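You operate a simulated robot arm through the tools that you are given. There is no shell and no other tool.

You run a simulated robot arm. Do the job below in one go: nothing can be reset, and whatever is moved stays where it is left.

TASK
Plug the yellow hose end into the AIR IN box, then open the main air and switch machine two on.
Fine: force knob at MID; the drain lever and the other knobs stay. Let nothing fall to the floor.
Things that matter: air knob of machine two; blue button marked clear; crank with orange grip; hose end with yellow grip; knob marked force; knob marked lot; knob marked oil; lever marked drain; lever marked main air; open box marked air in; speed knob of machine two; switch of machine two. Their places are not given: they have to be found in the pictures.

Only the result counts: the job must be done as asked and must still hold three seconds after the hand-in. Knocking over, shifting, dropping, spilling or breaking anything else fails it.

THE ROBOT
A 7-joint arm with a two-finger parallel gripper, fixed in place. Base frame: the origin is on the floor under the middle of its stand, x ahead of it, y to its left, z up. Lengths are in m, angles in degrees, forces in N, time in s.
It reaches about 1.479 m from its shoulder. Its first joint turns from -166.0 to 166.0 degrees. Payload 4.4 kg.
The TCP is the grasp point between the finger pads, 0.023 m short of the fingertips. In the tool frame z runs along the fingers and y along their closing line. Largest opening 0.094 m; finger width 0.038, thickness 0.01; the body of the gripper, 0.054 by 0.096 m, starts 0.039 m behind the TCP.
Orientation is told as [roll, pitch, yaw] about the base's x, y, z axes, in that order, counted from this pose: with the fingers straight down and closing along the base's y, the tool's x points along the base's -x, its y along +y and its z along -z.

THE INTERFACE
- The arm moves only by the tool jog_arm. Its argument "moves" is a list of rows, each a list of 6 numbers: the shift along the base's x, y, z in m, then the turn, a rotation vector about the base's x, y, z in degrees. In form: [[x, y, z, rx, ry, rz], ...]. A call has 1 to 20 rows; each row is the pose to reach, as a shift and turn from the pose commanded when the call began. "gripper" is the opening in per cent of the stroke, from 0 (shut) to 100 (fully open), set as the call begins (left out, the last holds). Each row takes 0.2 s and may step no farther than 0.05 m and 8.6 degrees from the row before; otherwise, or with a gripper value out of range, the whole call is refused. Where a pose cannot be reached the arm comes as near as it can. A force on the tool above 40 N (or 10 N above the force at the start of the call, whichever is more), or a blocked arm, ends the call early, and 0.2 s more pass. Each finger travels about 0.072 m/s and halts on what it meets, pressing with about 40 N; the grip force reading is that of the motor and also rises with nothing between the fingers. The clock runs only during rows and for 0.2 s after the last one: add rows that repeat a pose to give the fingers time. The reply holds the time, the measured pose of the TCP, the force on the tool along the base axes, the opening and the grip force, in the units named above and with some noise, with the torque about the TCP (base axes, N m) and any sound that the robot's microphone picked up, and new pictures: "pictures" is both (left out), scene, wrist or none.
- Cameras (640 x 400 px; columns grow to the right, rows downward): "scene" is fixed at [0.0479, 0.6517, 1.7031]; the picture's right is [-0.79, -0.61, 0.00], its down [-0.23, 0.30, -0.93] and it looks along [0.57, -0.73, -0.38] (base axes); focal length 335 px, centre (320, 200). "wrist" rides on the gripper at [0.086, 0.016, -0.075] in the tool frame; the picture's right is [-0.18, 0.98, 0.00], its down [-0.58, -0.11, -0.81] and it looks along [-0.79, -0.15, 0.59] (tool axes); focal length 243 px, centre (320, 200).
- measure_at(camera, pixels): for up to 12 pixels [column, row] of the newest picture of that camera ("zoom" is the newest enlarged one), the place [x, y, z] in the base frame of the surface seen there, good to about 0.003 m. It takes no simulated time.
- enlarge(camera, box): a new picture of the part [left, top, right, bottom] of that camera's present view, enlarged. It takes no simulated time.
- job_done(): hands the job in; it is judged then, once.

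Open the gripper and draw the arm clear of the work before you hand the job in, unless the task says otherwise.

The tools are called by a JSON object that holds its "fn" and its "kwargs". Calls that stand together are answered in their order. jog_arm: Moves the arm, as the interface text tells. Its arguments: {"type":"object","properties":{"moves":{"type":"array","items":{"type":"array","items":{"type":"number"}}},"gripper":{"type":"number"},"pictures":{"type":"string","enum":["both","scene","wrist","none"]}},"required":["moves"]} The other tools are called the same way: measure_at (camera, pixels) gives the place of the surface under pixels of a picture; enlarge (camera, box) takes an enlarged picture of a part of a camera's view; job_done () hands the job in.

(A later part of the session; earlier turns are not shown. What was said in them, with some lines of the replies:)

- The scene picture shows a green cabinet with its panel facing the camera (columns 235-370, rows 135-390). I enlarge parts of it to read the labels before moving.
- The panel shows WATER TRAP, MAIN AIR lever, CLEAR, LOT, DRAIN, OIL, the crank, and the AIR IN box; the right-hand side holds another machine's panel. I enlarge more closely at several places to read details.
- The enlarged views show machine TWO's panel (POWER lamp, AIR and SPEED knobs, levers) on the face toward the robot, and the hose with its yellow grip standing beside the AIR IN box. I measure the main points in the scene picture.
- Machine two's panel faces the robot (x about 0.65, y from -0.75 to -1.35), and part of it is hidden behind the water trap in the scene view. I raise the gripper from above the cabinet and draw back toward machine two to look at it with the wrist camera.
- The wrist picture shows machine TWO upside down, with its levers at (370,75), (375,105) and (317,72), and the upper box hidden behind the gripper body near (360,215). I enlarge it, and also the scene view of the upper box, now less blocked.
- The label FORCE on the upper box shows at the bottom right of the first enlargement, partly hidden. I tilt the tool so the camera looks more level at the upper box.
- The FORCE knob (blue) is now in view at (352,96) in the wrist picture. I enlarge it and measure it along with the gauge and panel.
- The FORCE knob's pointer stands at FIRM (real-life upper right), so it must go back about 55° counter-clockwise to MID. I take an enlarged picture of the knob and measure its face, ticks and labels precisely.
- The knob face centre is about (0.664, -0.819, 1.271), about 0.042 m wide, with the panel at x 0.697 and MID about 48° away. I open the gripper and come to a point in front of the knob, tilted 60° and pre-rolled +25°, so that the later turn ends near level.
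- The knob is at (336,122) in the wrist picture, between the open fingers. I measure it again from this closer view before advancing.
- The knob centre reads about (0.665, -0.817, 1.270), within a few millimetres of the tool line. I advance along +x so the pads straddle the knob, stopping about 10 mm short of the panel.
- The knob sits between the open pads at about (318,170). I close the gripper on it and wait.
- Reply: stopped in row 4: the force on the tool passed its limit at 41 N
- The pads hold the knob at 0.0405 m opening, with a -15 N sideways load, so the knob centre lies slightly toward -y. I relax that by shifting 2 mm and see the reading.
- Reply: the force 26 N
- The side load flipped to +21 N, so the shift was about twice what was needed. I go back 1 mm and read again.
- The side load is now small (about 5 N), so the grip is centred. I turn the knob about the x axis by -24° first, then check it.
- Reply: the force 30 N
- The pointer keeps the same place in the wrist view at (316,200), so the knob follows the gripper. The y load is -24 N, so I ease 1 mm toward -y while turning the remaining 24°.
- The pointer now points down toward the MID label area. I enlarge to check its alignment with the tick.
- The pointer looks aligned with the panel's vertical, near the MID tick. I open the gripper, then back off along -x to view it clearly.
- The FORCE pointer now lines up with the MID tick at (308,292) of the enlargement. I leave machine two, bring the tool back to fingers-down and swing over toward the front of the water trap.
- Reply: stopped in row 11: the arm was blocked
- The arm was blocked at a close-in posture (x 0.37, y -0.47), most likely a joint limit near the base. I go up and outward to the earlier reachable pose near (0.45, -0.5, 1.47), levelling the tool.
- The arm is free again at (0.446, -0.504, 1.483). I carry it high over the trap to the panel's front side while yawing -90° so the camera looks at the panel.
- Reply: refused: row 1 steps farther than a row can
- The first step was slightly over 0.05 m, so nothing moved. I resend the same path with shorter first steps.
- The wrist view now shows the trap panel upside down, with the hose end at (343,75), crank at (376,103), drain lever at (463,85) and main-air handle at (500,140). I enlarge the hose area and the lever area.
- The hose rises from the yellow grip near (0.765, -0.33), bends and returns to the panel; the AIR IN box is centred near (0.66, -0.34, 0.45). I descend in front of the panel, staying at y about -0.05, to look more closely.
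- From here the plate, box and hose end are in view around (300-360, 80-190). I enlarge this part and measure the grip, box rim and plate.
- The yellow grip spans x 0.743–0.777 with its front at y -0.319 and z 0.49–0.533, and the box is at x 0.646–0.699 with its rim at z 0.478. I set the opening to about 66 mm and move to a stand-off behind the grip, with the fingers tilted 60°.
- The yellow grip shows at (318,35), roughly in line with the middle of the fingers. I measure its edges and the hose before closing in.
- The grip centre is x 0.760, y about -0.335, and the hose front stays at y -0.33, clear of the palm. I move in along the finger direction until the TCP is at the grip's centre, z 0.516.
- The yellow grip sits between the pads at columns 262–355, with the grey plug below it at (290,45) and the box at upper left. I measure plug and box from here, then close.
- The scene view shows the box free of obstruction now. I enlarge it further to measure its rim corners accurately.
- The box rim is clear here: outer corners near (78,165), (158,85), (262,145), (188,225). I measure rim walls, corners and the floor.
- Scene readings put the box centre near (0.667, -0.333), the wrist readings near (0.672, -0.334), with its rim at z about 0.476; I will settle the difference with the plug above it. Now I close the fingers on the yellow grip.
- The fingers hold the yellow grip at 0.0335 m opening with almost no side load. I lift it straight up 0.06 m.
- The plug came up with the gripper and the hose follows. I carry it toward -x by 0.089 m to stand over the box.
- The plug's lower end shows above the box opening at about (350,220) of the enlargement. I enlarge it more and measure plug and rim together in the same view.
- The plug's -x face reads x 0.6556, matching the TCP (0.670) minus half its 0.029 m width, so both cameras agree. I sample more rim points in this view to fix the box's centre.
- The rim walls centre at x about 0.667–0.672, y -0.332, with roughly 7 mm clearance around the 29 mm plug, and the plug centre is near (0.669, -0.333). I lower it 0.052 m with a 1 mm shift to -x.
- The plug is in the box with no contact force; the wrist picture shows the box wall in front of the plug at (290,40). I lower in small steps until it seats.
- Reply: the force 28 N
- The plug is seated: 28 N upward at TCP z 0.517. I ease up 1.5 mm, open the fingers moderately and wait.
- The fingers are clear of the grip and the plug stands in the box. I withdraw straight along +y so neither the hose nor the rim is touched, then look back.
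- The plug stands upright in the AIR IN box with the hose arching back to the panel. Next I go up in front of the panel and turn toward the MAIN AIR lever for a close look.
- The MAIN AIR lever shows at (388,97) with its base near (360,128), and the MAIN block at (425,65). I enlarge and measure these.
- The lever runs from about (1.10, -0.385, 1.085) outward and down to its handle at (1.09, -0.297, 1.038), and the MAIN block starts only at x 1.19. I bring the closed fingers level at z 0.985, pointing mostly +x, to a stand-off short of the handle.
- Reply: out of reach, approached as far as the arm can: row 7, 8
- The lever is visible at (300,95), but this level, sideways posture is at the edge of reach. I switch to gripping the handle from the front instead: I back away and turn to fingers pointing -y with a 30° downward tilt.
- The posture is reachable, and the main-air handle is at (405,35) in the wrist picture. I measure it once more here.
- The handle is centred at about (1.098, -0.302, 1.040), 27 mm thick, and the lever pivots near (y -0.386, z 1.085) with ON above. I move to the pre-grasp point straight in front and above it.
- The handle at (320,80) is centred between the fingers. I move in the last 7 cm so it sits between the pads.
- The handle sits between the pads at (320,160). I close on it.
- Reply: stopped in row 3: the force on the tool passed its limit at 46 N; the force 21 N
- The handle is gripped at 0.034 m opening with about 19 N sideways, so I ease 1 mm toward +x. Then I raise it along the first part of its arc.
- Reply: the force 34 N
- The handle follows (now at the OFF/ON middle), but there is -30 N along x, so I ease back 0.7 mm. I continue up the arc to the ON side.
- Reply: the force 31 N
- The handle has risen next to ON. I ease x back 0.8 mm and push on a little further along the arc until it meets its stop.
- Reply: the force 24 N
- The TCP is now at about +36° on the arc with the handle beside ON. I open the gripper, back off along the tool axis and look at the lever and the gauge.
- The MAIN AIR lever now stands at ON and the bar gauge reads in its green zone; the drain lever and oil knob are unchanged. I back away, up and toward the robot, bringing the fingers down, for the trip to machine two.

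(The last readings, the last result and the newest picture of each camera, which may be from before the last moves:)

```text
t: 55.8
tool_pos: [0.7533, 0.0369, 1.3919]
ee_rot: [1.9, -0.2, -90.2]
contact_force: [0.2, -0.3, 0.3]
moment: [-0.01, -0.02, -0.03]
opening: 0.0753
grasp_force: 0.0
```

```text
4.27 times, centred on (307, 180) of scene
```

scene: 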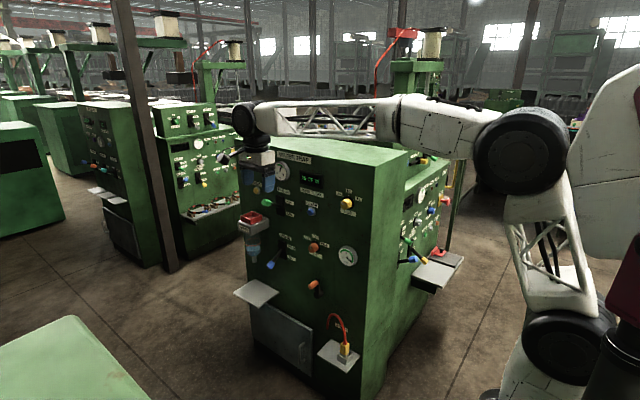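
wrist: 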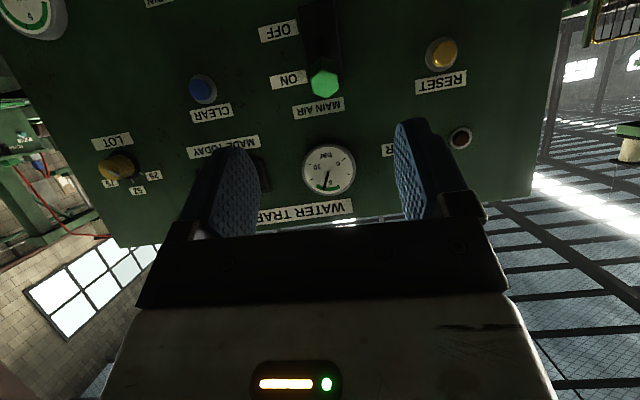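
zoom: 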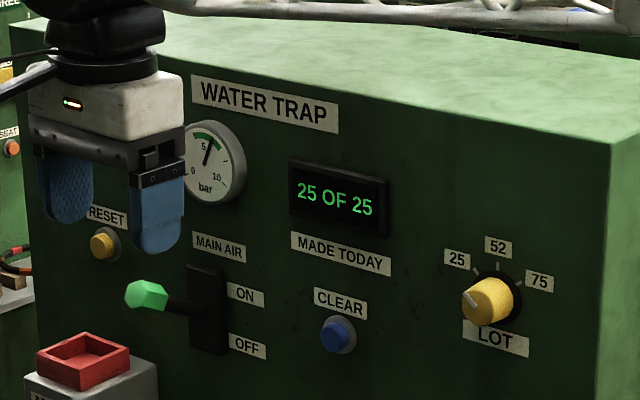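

The trap shows MAIN AIR at ON and pressure in the green; the counter still reads 25 OF 25. I retrace the earlier high path over the trap toward machine two, turning the yaw back.

{"fn": "jog_arm", "kwargs": {"moves": [[0, -0.03, 0.03, 0, 0, 2], [0, -0.06, 0.05, 0, 0, 10], [-0.004, -0.1, 0.06, 0, 0, 18], [-0.009, -0.14, 0.07, 0, 0, 26], [-0.019, -0.18, 0.08, 0, 0, 34], [-0.029, -0.22, 0.09, 0, 0, 42], [-0.039, -0.26, 0.1, 0, 0, 50], [-0.049, -0.3, 0.11, 0, 0, 58], [-0.064, -0.34, 0.12, 0, 0, 66], [-0.084, -0.38, 0.12, 0, 0, 74], [-0.104, -0.42, 0.12, 0, 0, 82], [-0.134, -0.455, 0.12, 0, 0, 90], [-0.175, -0.48, 0.114, 0, 0, 90], [-0.218, -0.5, 0.106, 0, 0, 90], [-0.261, -0.52, 0.098, 0, 0, 90], [-0.304, -0.54, 0.09, 0, 0, 90]], "gripper": 0, "pictures": "scene"}}

```text
t: 59.2
tool_pos: [0.4471, -0.5034, 1.4812]
ee_rot: [2.0, -0.2, -0.1]
contact_force: [0.0, -0.9, 0.2]
moment: [0.01, -0.03, 0.0]
opening: 0.0002
grasp_force: 40.2
```

scene: 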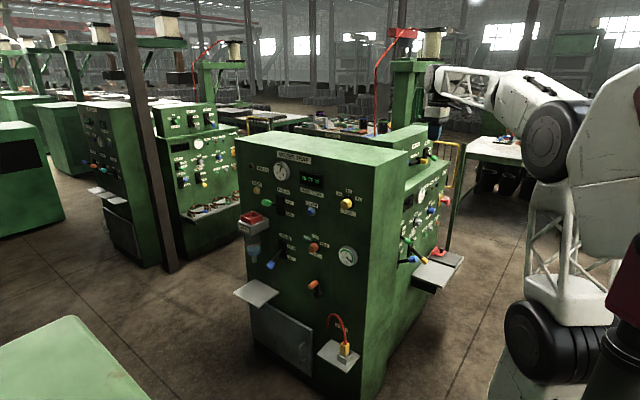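

The arm is back at the gap near machine two. I swing to (0.25, -0.80), descend to z about 1.15 and tilt so the camera sees the POWER switch.

{"fn": "jog_arm", "kwargs": {"moves": [[-0.025, -0.037, -0.004, 0, 0, 0], [-0.05, -0.074, -0.008, 0, 0, 0], [-0.075, -0.111, -0.012, 0, 0, 0], [-0.1, -0.148, -0.016, 0, 0, 0], [-0.125, -0.185, -0.02, 0, 0, 0], [-0.15, -0.222, -0.024, 0, 0, 0], [-0.175, -0.26, -0.028, 0, 0, 0], [-0.197, -0.297, -0.03, -2, 0, 0], [-0.197, -0.297, -0.075, -2, -6, 0], [-0.197, -0.297, -0.12, -2, -12, 0], [-0.197, -0.297, -0.165, -2, -18, 0], [-0.197, -0.297, -0.21, -2, -24, 0], [-0.197, -0.297, -0.255, -2, -30, 0], [-0.197, -0.297, -0.3, -2, -30, 0], [-0.197, -0.297, -0.33, -2, -30, 0]], "gripper": 0}}

```text
t: 62.4
tool_pos: [0.2517, -0.7977, 1.1513]
ee_rot: [-0.3, -30.1, 0.3]
contact_force: [0.0, -0.1, 0.1]
moment: [-0.02, 0.01, -0.02]
opening: 0.0
grasp_force: 39.8
```

scene: 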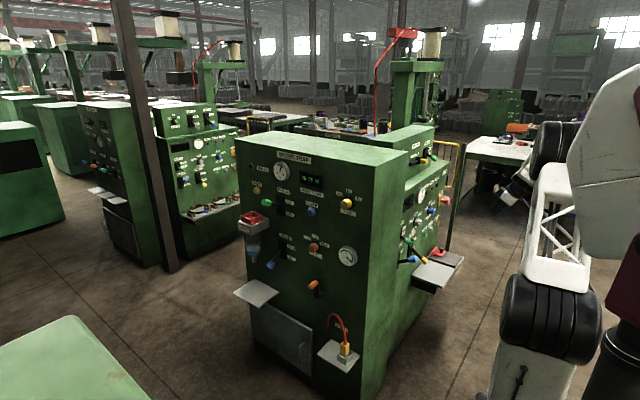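
wrist: 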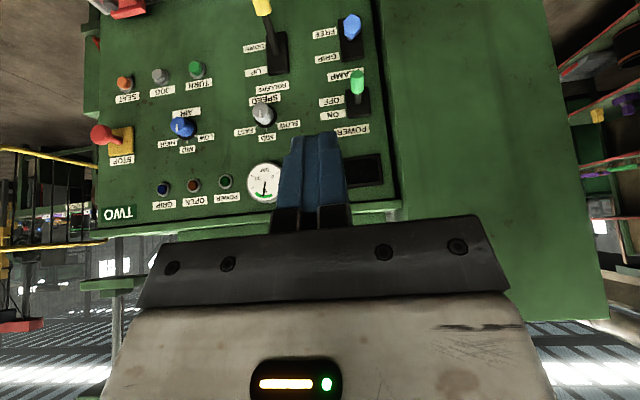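

The POWER switch is at (357,85) with a green handle, the clamp lever at (350,30) in blue. I enlarge this part and measure the switch.

{"fn": "enlarge", "kwargs": {"camera": "wrist", "box": [290, 0, 410, 150]}}

{"fn": "enlarge", "kwargs": {"camera": "wrist", "box": [90, 60, 400, 230]}}

{"fn": "measure_at", "kwargs": {"camera": "wrist", "pixels": [[357, 78], [357, 86], [351, 80], [363, 80], [357, 73], [358, 100], [358, 106], [352, 100], [365, 110], [350, 28], [352, 18], [395, 90]]}}

```text
2.67 times, centred on (350, 75) of wrist
```

zoom: 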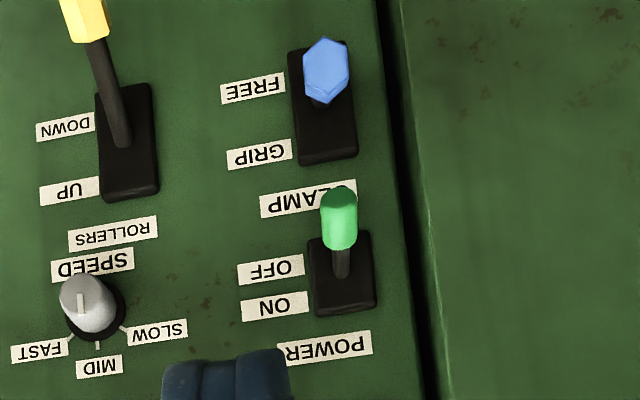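

```text
2.06 times, centred on (245, 145) of wrist
```

zoom: 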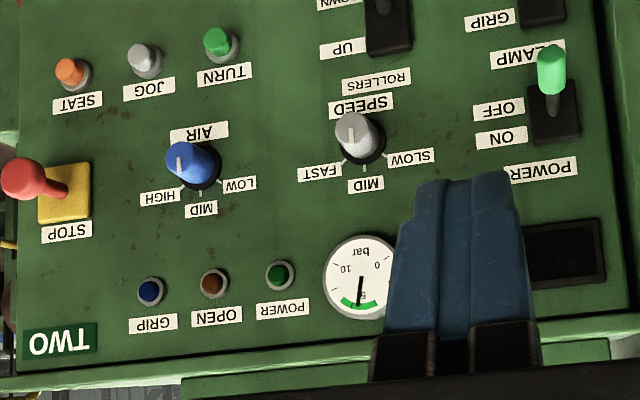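

```text
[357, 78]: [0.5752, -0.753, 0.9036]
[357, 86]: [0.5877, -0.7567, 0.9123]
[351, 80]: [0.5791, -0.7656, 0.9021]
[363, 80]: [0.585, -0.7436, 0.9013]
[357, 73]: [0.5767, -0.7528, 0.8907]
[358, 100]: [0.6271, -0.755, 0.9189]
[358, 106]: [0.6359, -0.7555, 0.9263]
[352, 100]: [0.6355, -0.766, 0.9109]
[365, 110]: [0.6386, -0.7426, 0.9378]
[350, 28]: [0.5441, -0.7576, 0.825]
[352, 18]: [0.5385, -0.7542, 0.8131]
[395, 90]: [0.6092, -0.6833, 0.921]
```

The POWER switch's handle is centred near (0.582, -0.754, 0.900), pointing down to OFF from a pivot near (0.640, z 0.922), and the POWER lamp is dark. I go to a pre-grasp point in front of it with the fingers tilted 60° and half open.

{"fn": "jog_arm", "kwargs": {"moves": [[0.032, 0.006, -0.027, 0, -4.3, 0], [0.065, 0.012, -0.054, 0, -8.6, 0], [0.097, 0.018, -0.082, 0, -12.9, 0], [0.13, 0.024, -0.109, 0, -17.2, 0], [0.162, 0.031, -0.136, 0, -21.5, 0], [0.195, 0.037, -0.164, 0, -25.8, 0], [0.227, 0.043, -0.191, 0, -30, 0], [0.227, 0.043, -0.191, 0, -30, 0]], "gripper": 60}}

```text
t: 64.2
tool_pos: [0.4786, -0.7576, 0.9623]
ee_rot: [-0.4, -60.1, 0.6]
contact_force: [-0.3, 0.5, 0.1]
moment: [-0.02, 0.02, -0.02]
opening: 0.0565
grasp_force: 0.1
```

scene: 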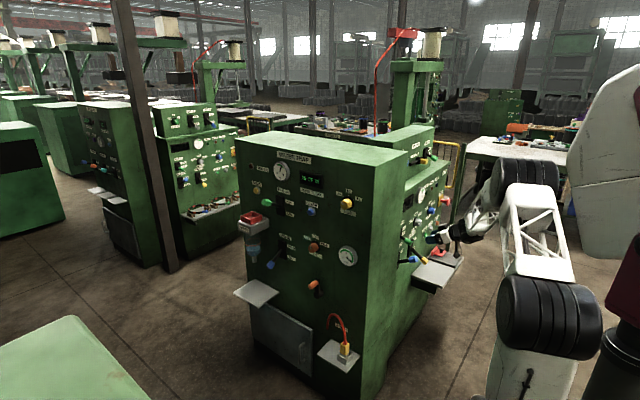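
wrist: 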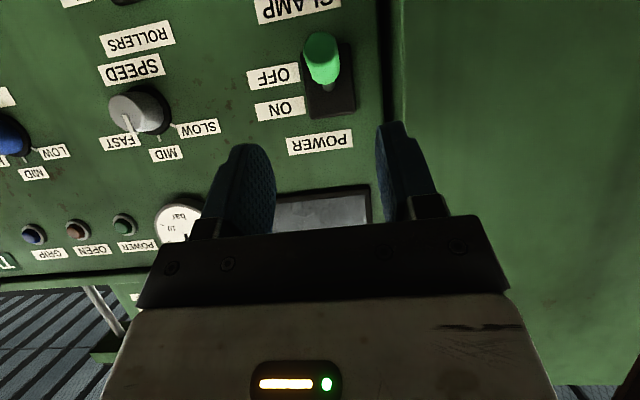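

The switch handle at (322,58) lies in line with the fingers' middle. I measure it again at this close range.

{"fn": "measure_at", "kwargs": {"camera": "wrist", "pixels": [[308, 60], [322, 55], [337, 60], [320, 75], [320, 38], [325, 85], [328, 92], [325, 108], [318, 82], [325, 50]]}}

{"fn": "enlarge", "kwargs": {"camera": "wrist", "box": [260, 0, 420, 160]}}

```text
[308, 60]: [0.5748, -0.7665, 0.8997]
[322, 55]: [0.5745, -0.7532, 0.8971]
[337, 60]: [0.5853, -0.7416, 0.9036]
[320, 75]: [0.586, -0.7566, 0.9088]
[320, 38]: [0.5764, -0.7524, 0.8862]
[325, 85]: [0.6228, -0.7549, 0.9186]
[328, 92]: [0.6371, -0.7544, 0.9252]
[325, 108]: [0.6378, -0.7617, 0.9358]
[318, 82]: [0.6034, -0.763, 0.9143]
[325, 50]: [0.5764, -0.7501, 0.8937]
```

```text
2.50 times, centred on (340, 80) of wrist
```

zoom: 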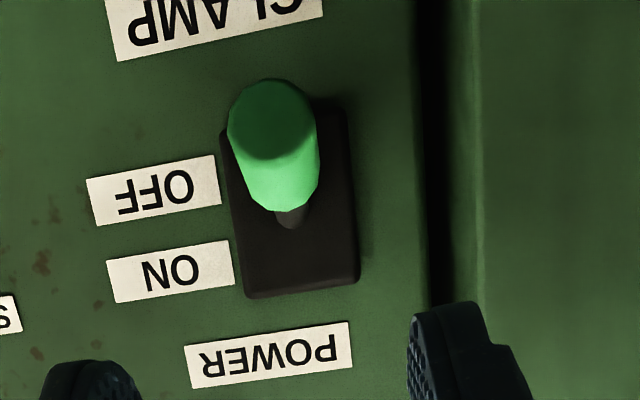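

The handle's centre is about (0.587, -0.754, 0.899). I move in along the finger direction to straddle it.

{"fn": "jog_arm", "kwargs": {"moves": [[0.035, 0.0015, -0.02, 0, 0, 0], [0.07, 0.003, -0.0405, 0, 0, 0], [0.095, 0.0035, -0.055, 0, 0, 0], [0.1075, 0.0035, -0.0625, 0, 0, 0], [0.1075, 0.0035, -0.0625, 0, 0, 0]], "gripper": 60}}

```text
t: 65.4
tool_pos: [0.5863, -0.7537, 0.8997]
ee_rot: [-0.5, -60.1, 0.6]
contact_force: [-0.2, 0.6, 0.1]
moment: [0.01, -0.01, -0.01]
opening: 0.0564
grasp_force: 0.0
```

scene: 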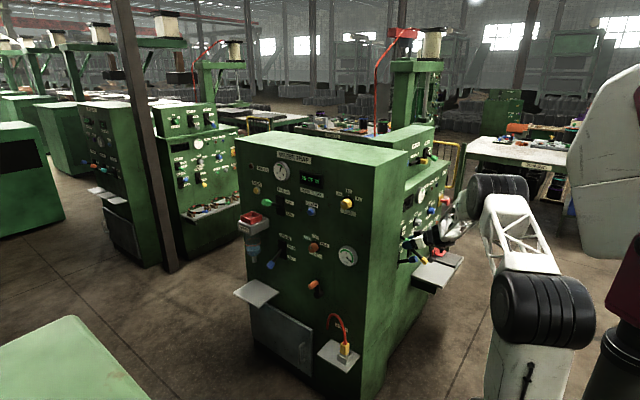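
wrist: 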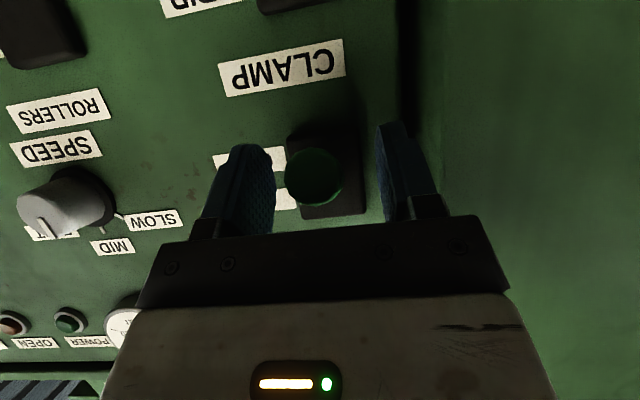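

The handle at (313,175) is between the pads. I close the fingers on it.

{"fn": "jog_arm", "kwargs": {"moves": [[0, 0, 0, 0, 0, 0], [0, 0, 0, 0, 0, 0], [0, 0, 0, 0, 0, 0]], "gripper": 0, "pictures": "wrist"}}

```text
t: 66.1
tool_pos: [0.5862, -0.7544, 0.8993]
ee_rot: [-0.7, -60.0, 0.7]
contact_force: [9.9, -12.9, -6.4]
moment: [-0.12, 0.45, -0.41]
opening: 0.0263
grasp_force: 45.0
stopped in row 3: the force on the tool passed its limit at 42 N (the readings are from after the stop); the commanded pose is now the measured one
```

wrist: 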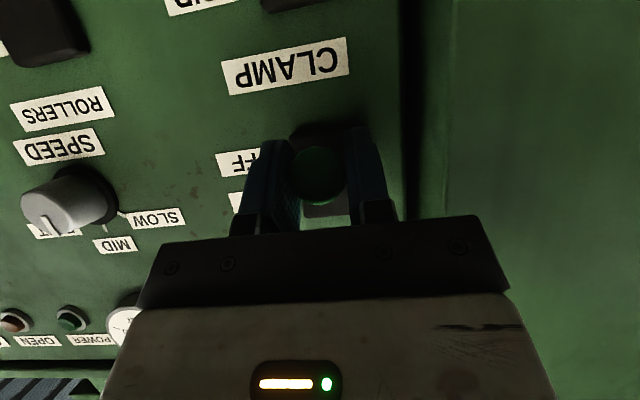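

The handle is gripped at 0.026 m opening. I ease 0.6 mm toward -y and raise it along its arc to the middle.

{"fn": "jog_arm", "kwargs": {"moves": [[0, -0.0006, 0, 0, 0, 0], [-0.002, -0.0006, 0.006, 0, 0, 0], [-0.0037, -0.0006, 0.0126, 0, 0, 0], [-0.0044, -0.0006, 0.0178, 0, 0, 0], [-0.0046, -0.0006, 0.0227, 0, 0, 0]], "gripper": 0, "pictures": "wrist"}}

```text
t: 67.3
tool_pos: [0.5811, -0.7543, 0.9225]
ee_rot: [-0.4, -60.2, 0.5]
contact_force: [-7.5, -7.3, -23.4]
moment: [-0.05, 1.3, -0.19]
opening: 0.0263
grasp_force: 45.3
```

wrist: 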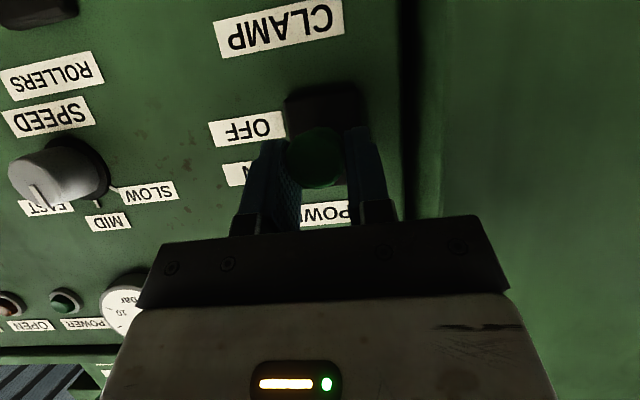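

The switch follows and is about half way up, with a modest load. I continue up the arc to the ON side.

{"fn": "jog_arm", "kwargs": {"moves": [[0.0003, 0, 0.005, 0, 0, 0], [0.001, 0, 0.0101, 0, 0, 0], [0.002, 0, 0.015, 0, 0, 0], [0.0035, 0, 0.02, 0, 0, 0], [0.005, 0, 0.0237, 0, 0, 0], [0.0068, 0, 0.0274, 0, 0, 0]], "gripper": 0}}

{"fn": "enlarge", "kwargs": {"camera": "wrist", "box": [0, 60, 420, 400]}}

```text
t: 68.7
tool_pos: [0.5868, -0.7543, 0.9501]
ee_rot: [-0.6, -60.2, 0.5]
contact_force: [-18.5, 13.3, -16.7]
moment: [0.29, 1.51, 0.24]
opening: 0.0262
grasp_force: 44.9
heard: click
```

scene: 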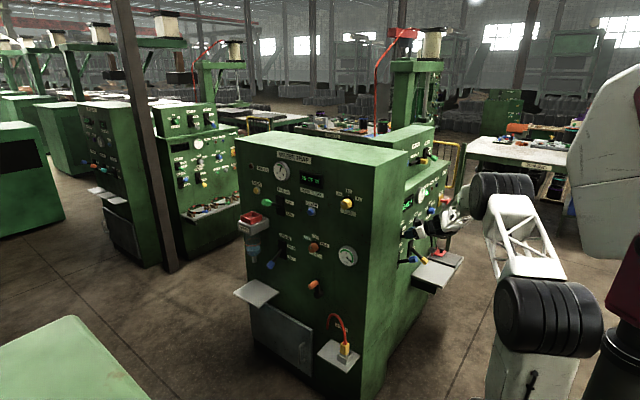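
wrist: 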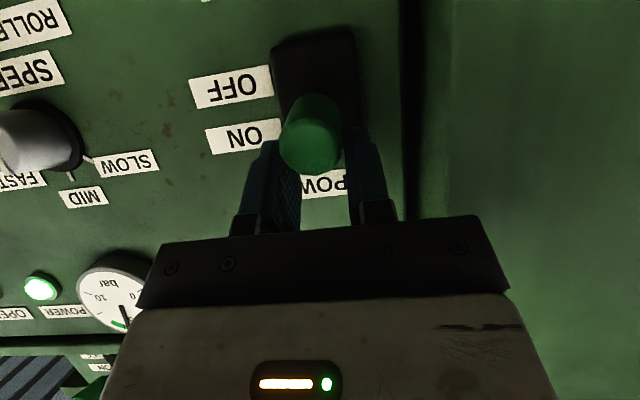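

```text
1.18 times, centred on (210, 230) of wrist
```

zoom: 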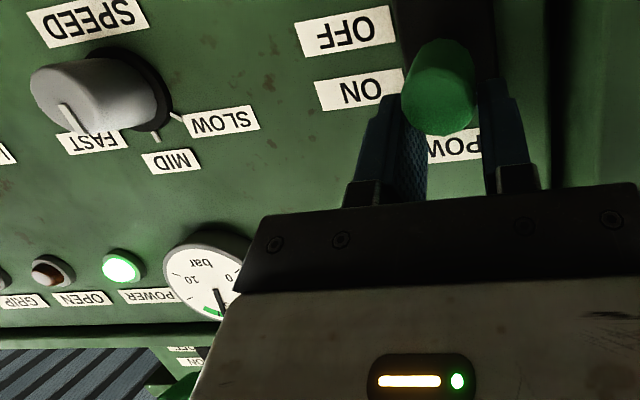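

A click was heard and the green POWER lamp is lit. I enlarge the scene view to read machine two's display and the trap's panel before releasing.

{"fn": "enlarge", "kwargs": {"camera": "scene", "box": [395, 175, 455, 215]}}

{"fn": "enlarge", "kwargs": {"camera": "scene", "box": [232, 140, 372, 230]}}

```text
10.00 times, centred on (425, 195) of scene
```

zoom: 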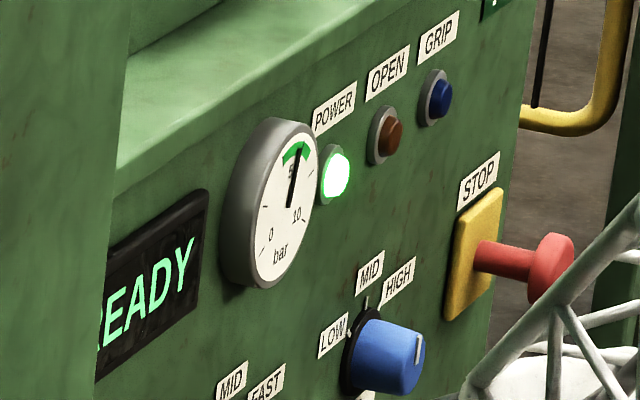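

```text
4.44 times, centred on (302, 185) of scene
```

zoom: 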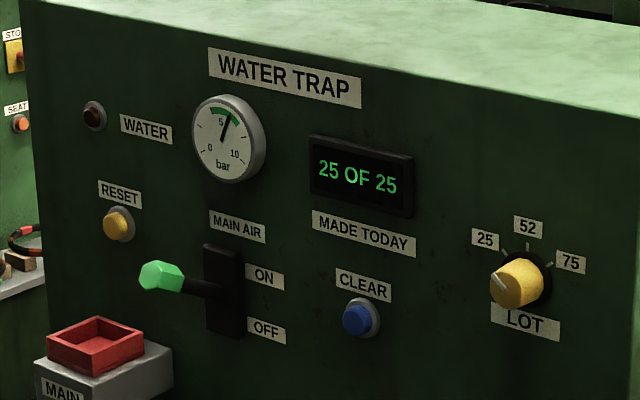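

Machine two shows READY with its POWER lamp lit, the trap gauge is in the green and the lever is at ON. I open the fingers and withdraw along the tool axis.

{"fn": "jog_arm", "kwargs": {"moves": [[0, 0, 0, 0, 0, 0], [0, 0, 0, 0, 0, 0], [0, 0, 0, 0, 0, 0], [-0.02, 0, 0.0115, 0, 0, 0], [-0.05, 0, 0.029, 0, 0, 0], [-0.09, 0, 0.05, 0, 0, 0], [-0.13, 0, 0.075, 0, 0, 0], [-0.165, 0, 0.1, 0, 0, 0], [-0.2, 0, 0.125, 0, 0, 0]], "gripper": 60}}

{"fn": "enlarge", "kwargs": {"camera": "wrist", "box": [0, 0, 440, 240]}}

```text
t: 70.7
tool_pos: [0.3868, -0.756, 1.0753]
ee_rot: [-0.6, -60.1, 0.6]
contact_force: [-0.8, -0.4, -0.4]
moment: [0.02, -0.02, 0.01]
opening: 0.0565
grasp_force: 0.0
```

scene: 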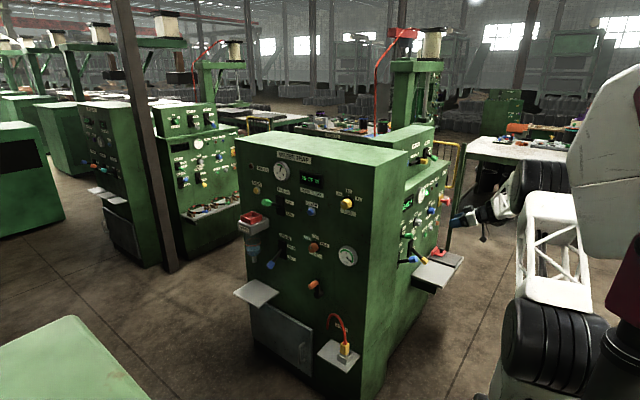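
wrist: 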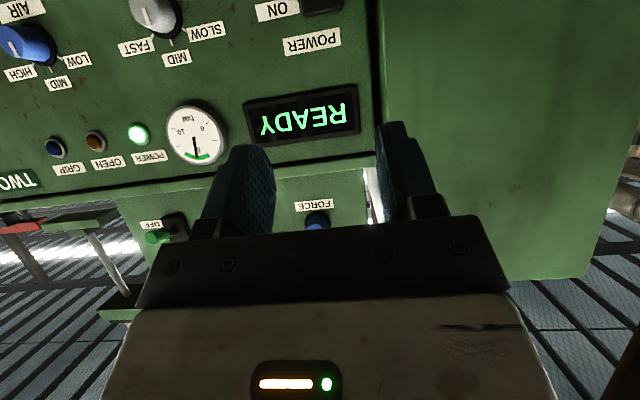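

```text
1.45 times, centred on (220, 120) of wrist
```

zoom: 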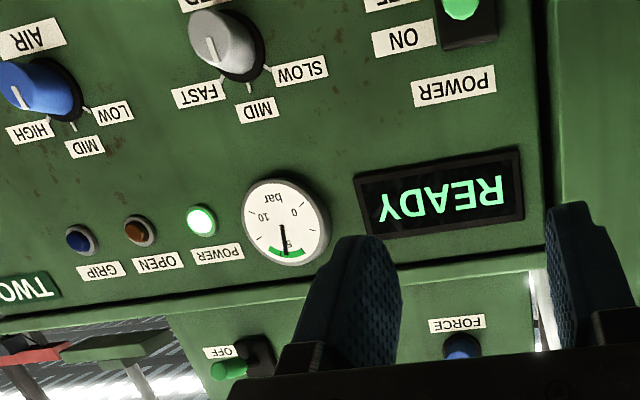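

Machine two stays READY with the power lamp lit. I draw the arm further back and up, to a clear viewing pose, to check the force knob and all levers.

{"fn": "jog_arm", "kwargs": {"moves": [[-0.02, -0.01, 0.04, 0, 5, 0], [-0.04, -0.02, 0.08, 0, 10, 0], [-0.06, -0.03, 0.12, 0, 15, 0], [-0.08, -0.04, 0.16, 0, 20, 0], [-0.1, -0.05, 0.2, 0, 25, 0], [-0.12, -0.055, 0.24, 0, 30, 0], [-0.135, -0.06, 0.28, 0, 30, 0], [-0.15, -0.065, 0.32, 0, 30, 0], [-0.165, -0.07, 0.36, 0, 30, 0], [-0.165, -0.07, 0.38, 0, 30, 0]], "gripper": 60}}

{"fn": "enlarge", "kwargs": {"camera": "wrist", "box": [120, 0, 420, 220]}}

{"fn": "enlarge", "kwargs": {"camera": "scene", "box": [232, 130, 382, 250]}}

{"fn": "enlarge", "kwargs": {"camera": "scene", "box": [232, 230, 382, 390]}}

{"fn": "enlarge", "kwargs": {"camera": "scene", "box": [380, 130, 480, 290]}}

```text
t: 72.9
tool_pos: [0.2224, -0.825, 1.4544]
ee_rot: [-0.3, -30.0, 0.3]
contact_force: [-0.3, 0.6, -0.5]
moment: [0.04, 0.01, 0.02]
opening: 0.0563
grasp_force: 0.0
```

scene: 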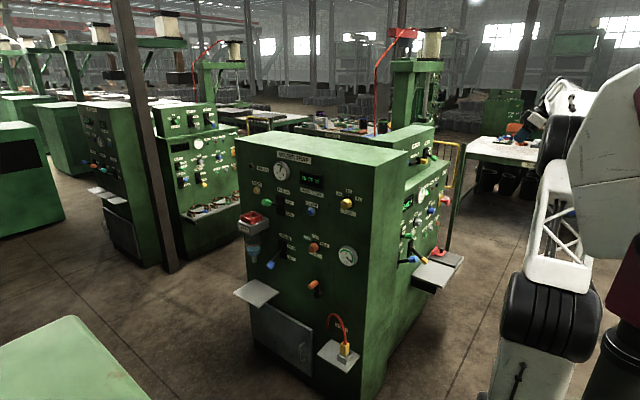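
wrist: 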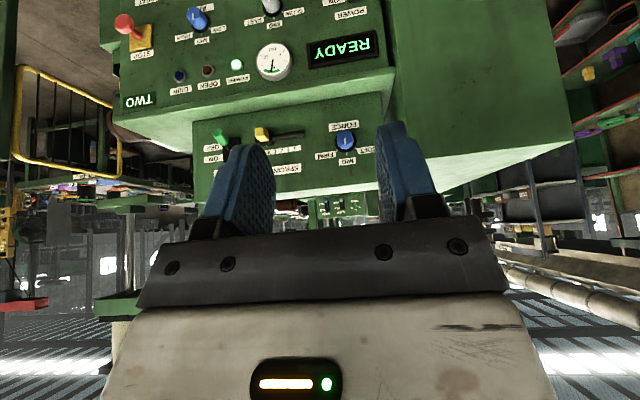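

```text
1.82 times, centred on (270, 110) of wrist
```

zoom: 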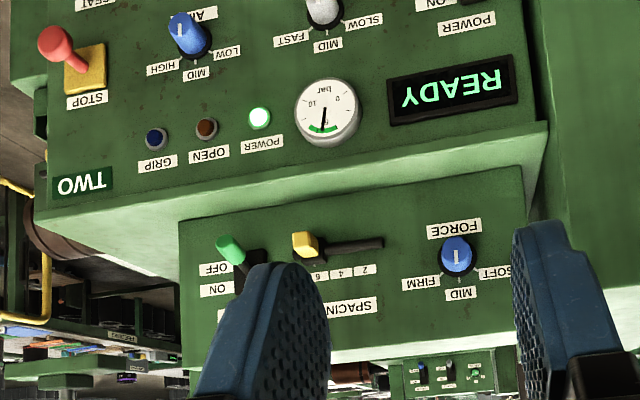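

```text
3.33 times, centred on (307, 190) of scene
```

zoom: 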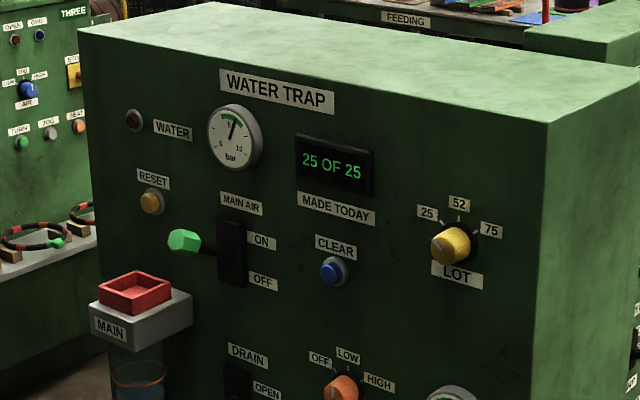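

```text
2.50 times, centred on (307, 310) of scene
```

zoom: 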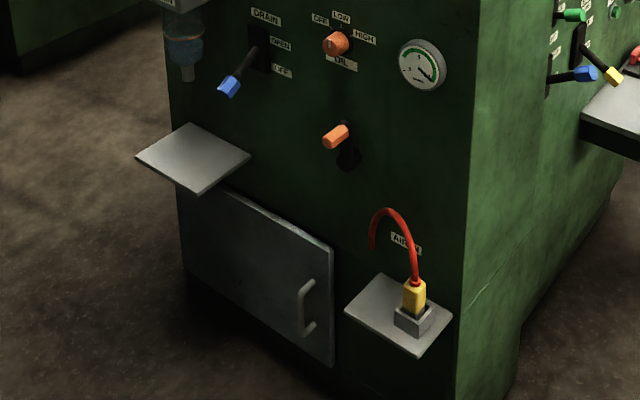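

```text
2.50 times, centred on (430, 210) of scene
```

zoom: 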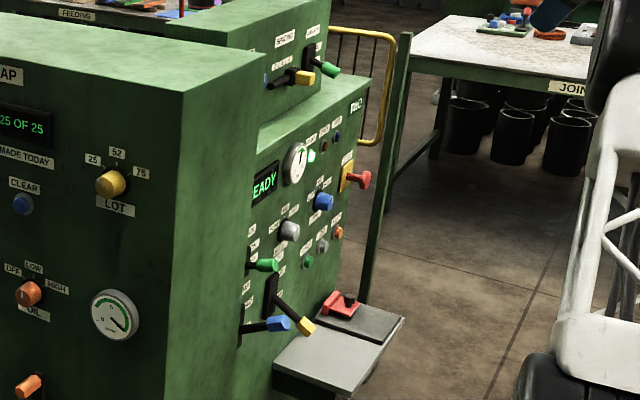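

All readings look right: READY, POWER lamp lit, gauge in the green, drain lever, oil and lot knobs as before. I wait a few seconds with the arm clear, to see that the state holds, and check the FORCE pointer closely.

{"fn": "jog_arm", "kwargs": {"moves": [[-0.02, 0, 0, 0, 0, 0], [-0.02, 0, 0, 0, 0, 0], [-0.02, 0, 0, 0, 0, 0], [-0.02, 0, 0, 0, 0, 0], [-0.02, 0, 0, 0, 0, 0], [-0.02, 0, 0, 0, 0, 0], [-0.02, 0, 0, 0, 0, 0], [-0.02, 0, 0, 0, 0, 0], [-0.02, 0, 0, 0, 0, 0], [-0.02, 0, 0, 0, 0, 0], [-0.02, 0, 0, 0, 0, 0], [-0.02, 0, 0, 0, 0, 0], [-0.02, 0, 0, 0, 0, 0], [-0.02, 0, 0, 0, 0, 0], [-0.02, 0, 0, 0, 0, 0], [-0.02, 0, 0, 0, 0, 0], [-0.02, 0, 0, 0, 0, 0], [-0.02, 0, 0, 0, 0, 0], [-0.02, 0, 0, 0, 0, 0], [-0.02, 0, 0, 0, 0, 0]], "gripper": 100}}

{"fn": "enlarge", "kwargs": {"camera": "wrist", "box": [300, 100, 400, 180]}}

{"fn": "enlarge", "kwargs": {"camera": "scene", "box": [232, 140, 382, 250]}}

{"fn": "enlarge", "kwargs": {"camera": "scene", "box": [320, 310, 370, 370]}}

```text
t: 77.1
tool_pos: [0.2021, -0.825, 1.456]
ee_rot: [-0.4, -30.0, 0.3]
contact_force: [0.6, 1.0, -0.4]
moment: [-0.02, 0.03, -0.01]
opening: 0.094
grasp_force: 0.1
```

scene: 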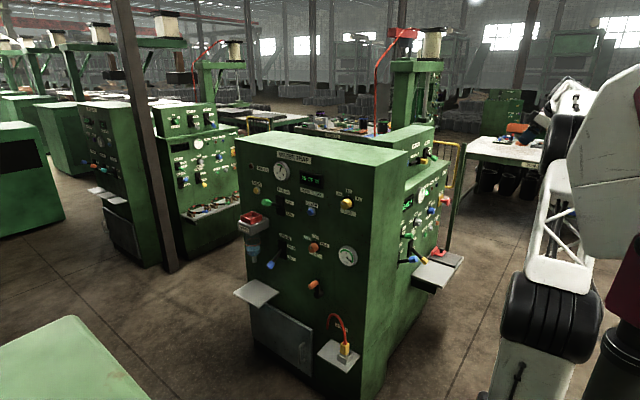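
wrist: 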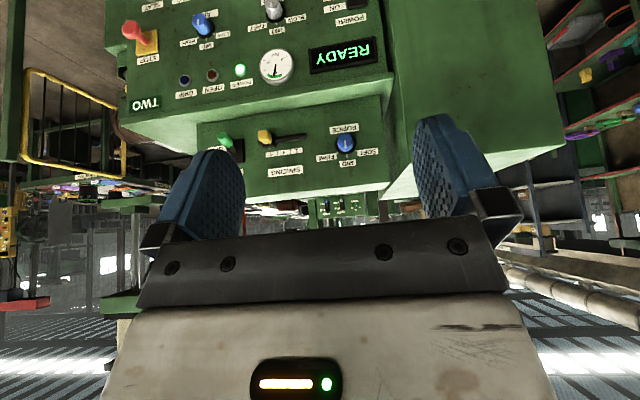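

```text
5.00 times, centred on (350, 140) of wrist
```

zoom: 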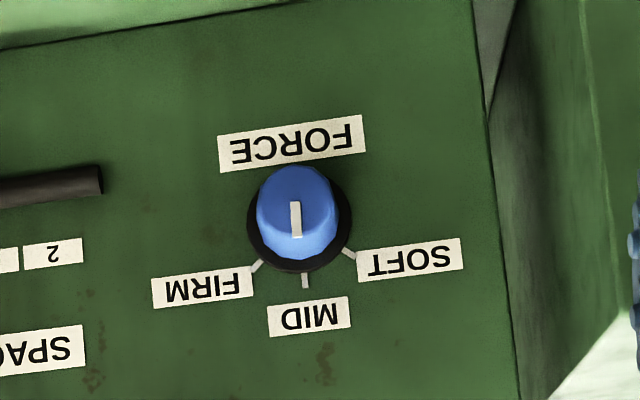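

```text
3.64 times, centred on (307, 195) of scene
```

zoom: 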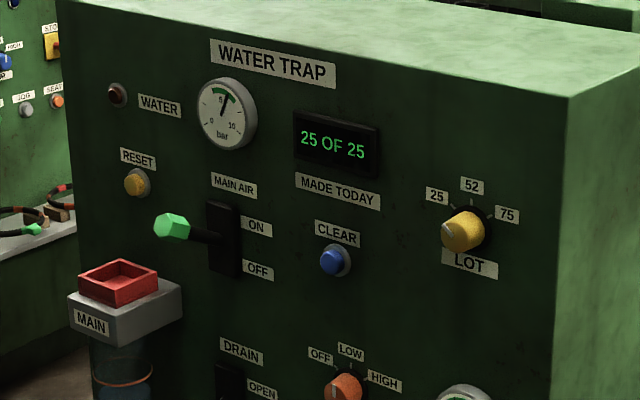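

```text
6.67 times, centred on (345, 340) of scene
```

zoom: 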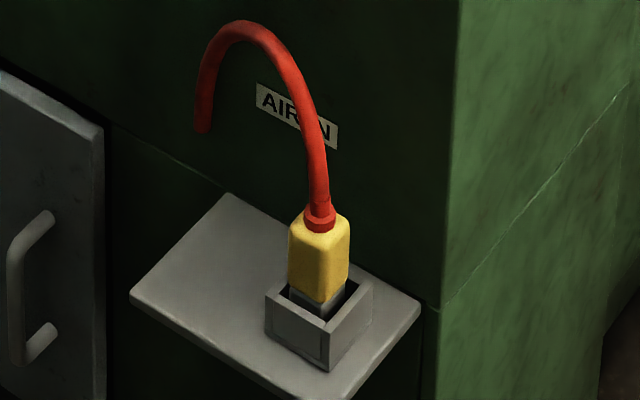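

After four more seconds everything holds: READY and the POWER lamp lit, pressure in the green, FORCE pointer at MID, and the plug upright in the AIR IN box. The gripper is open and clear, so I hand in the job.

{"fn": "job_done", "kwargs": {}}

```text
The job is handed in.
```

The job is done and handed in. The yellow hose end is plugged into the AIR IN box, the main air is open, and machine two is on.

- **Hose:** the plug is seated upright in the AIR IN box, with the hose arching back to the panel.
- **Main air:** the lever is at ON and the trap's bar gauge reads in its green zone.
- **Machine two:** its display shows READY and the POWER lamp is lit. Both held for the roughly four seconds I watched before handing in.
- **Force knob:** it stood at FIRM, so I turned it back to MID, and the pointer lines up with the tick.
- **Left alone:** I did not touch the drain lever, the crank, the CLEAR button, or the lot, oil, air and speed knobs. Nothing fell to the floor.

The trap's counter still reads "25 OF 25". I left it uncleared because the job did not ask for it and machine two started without it.
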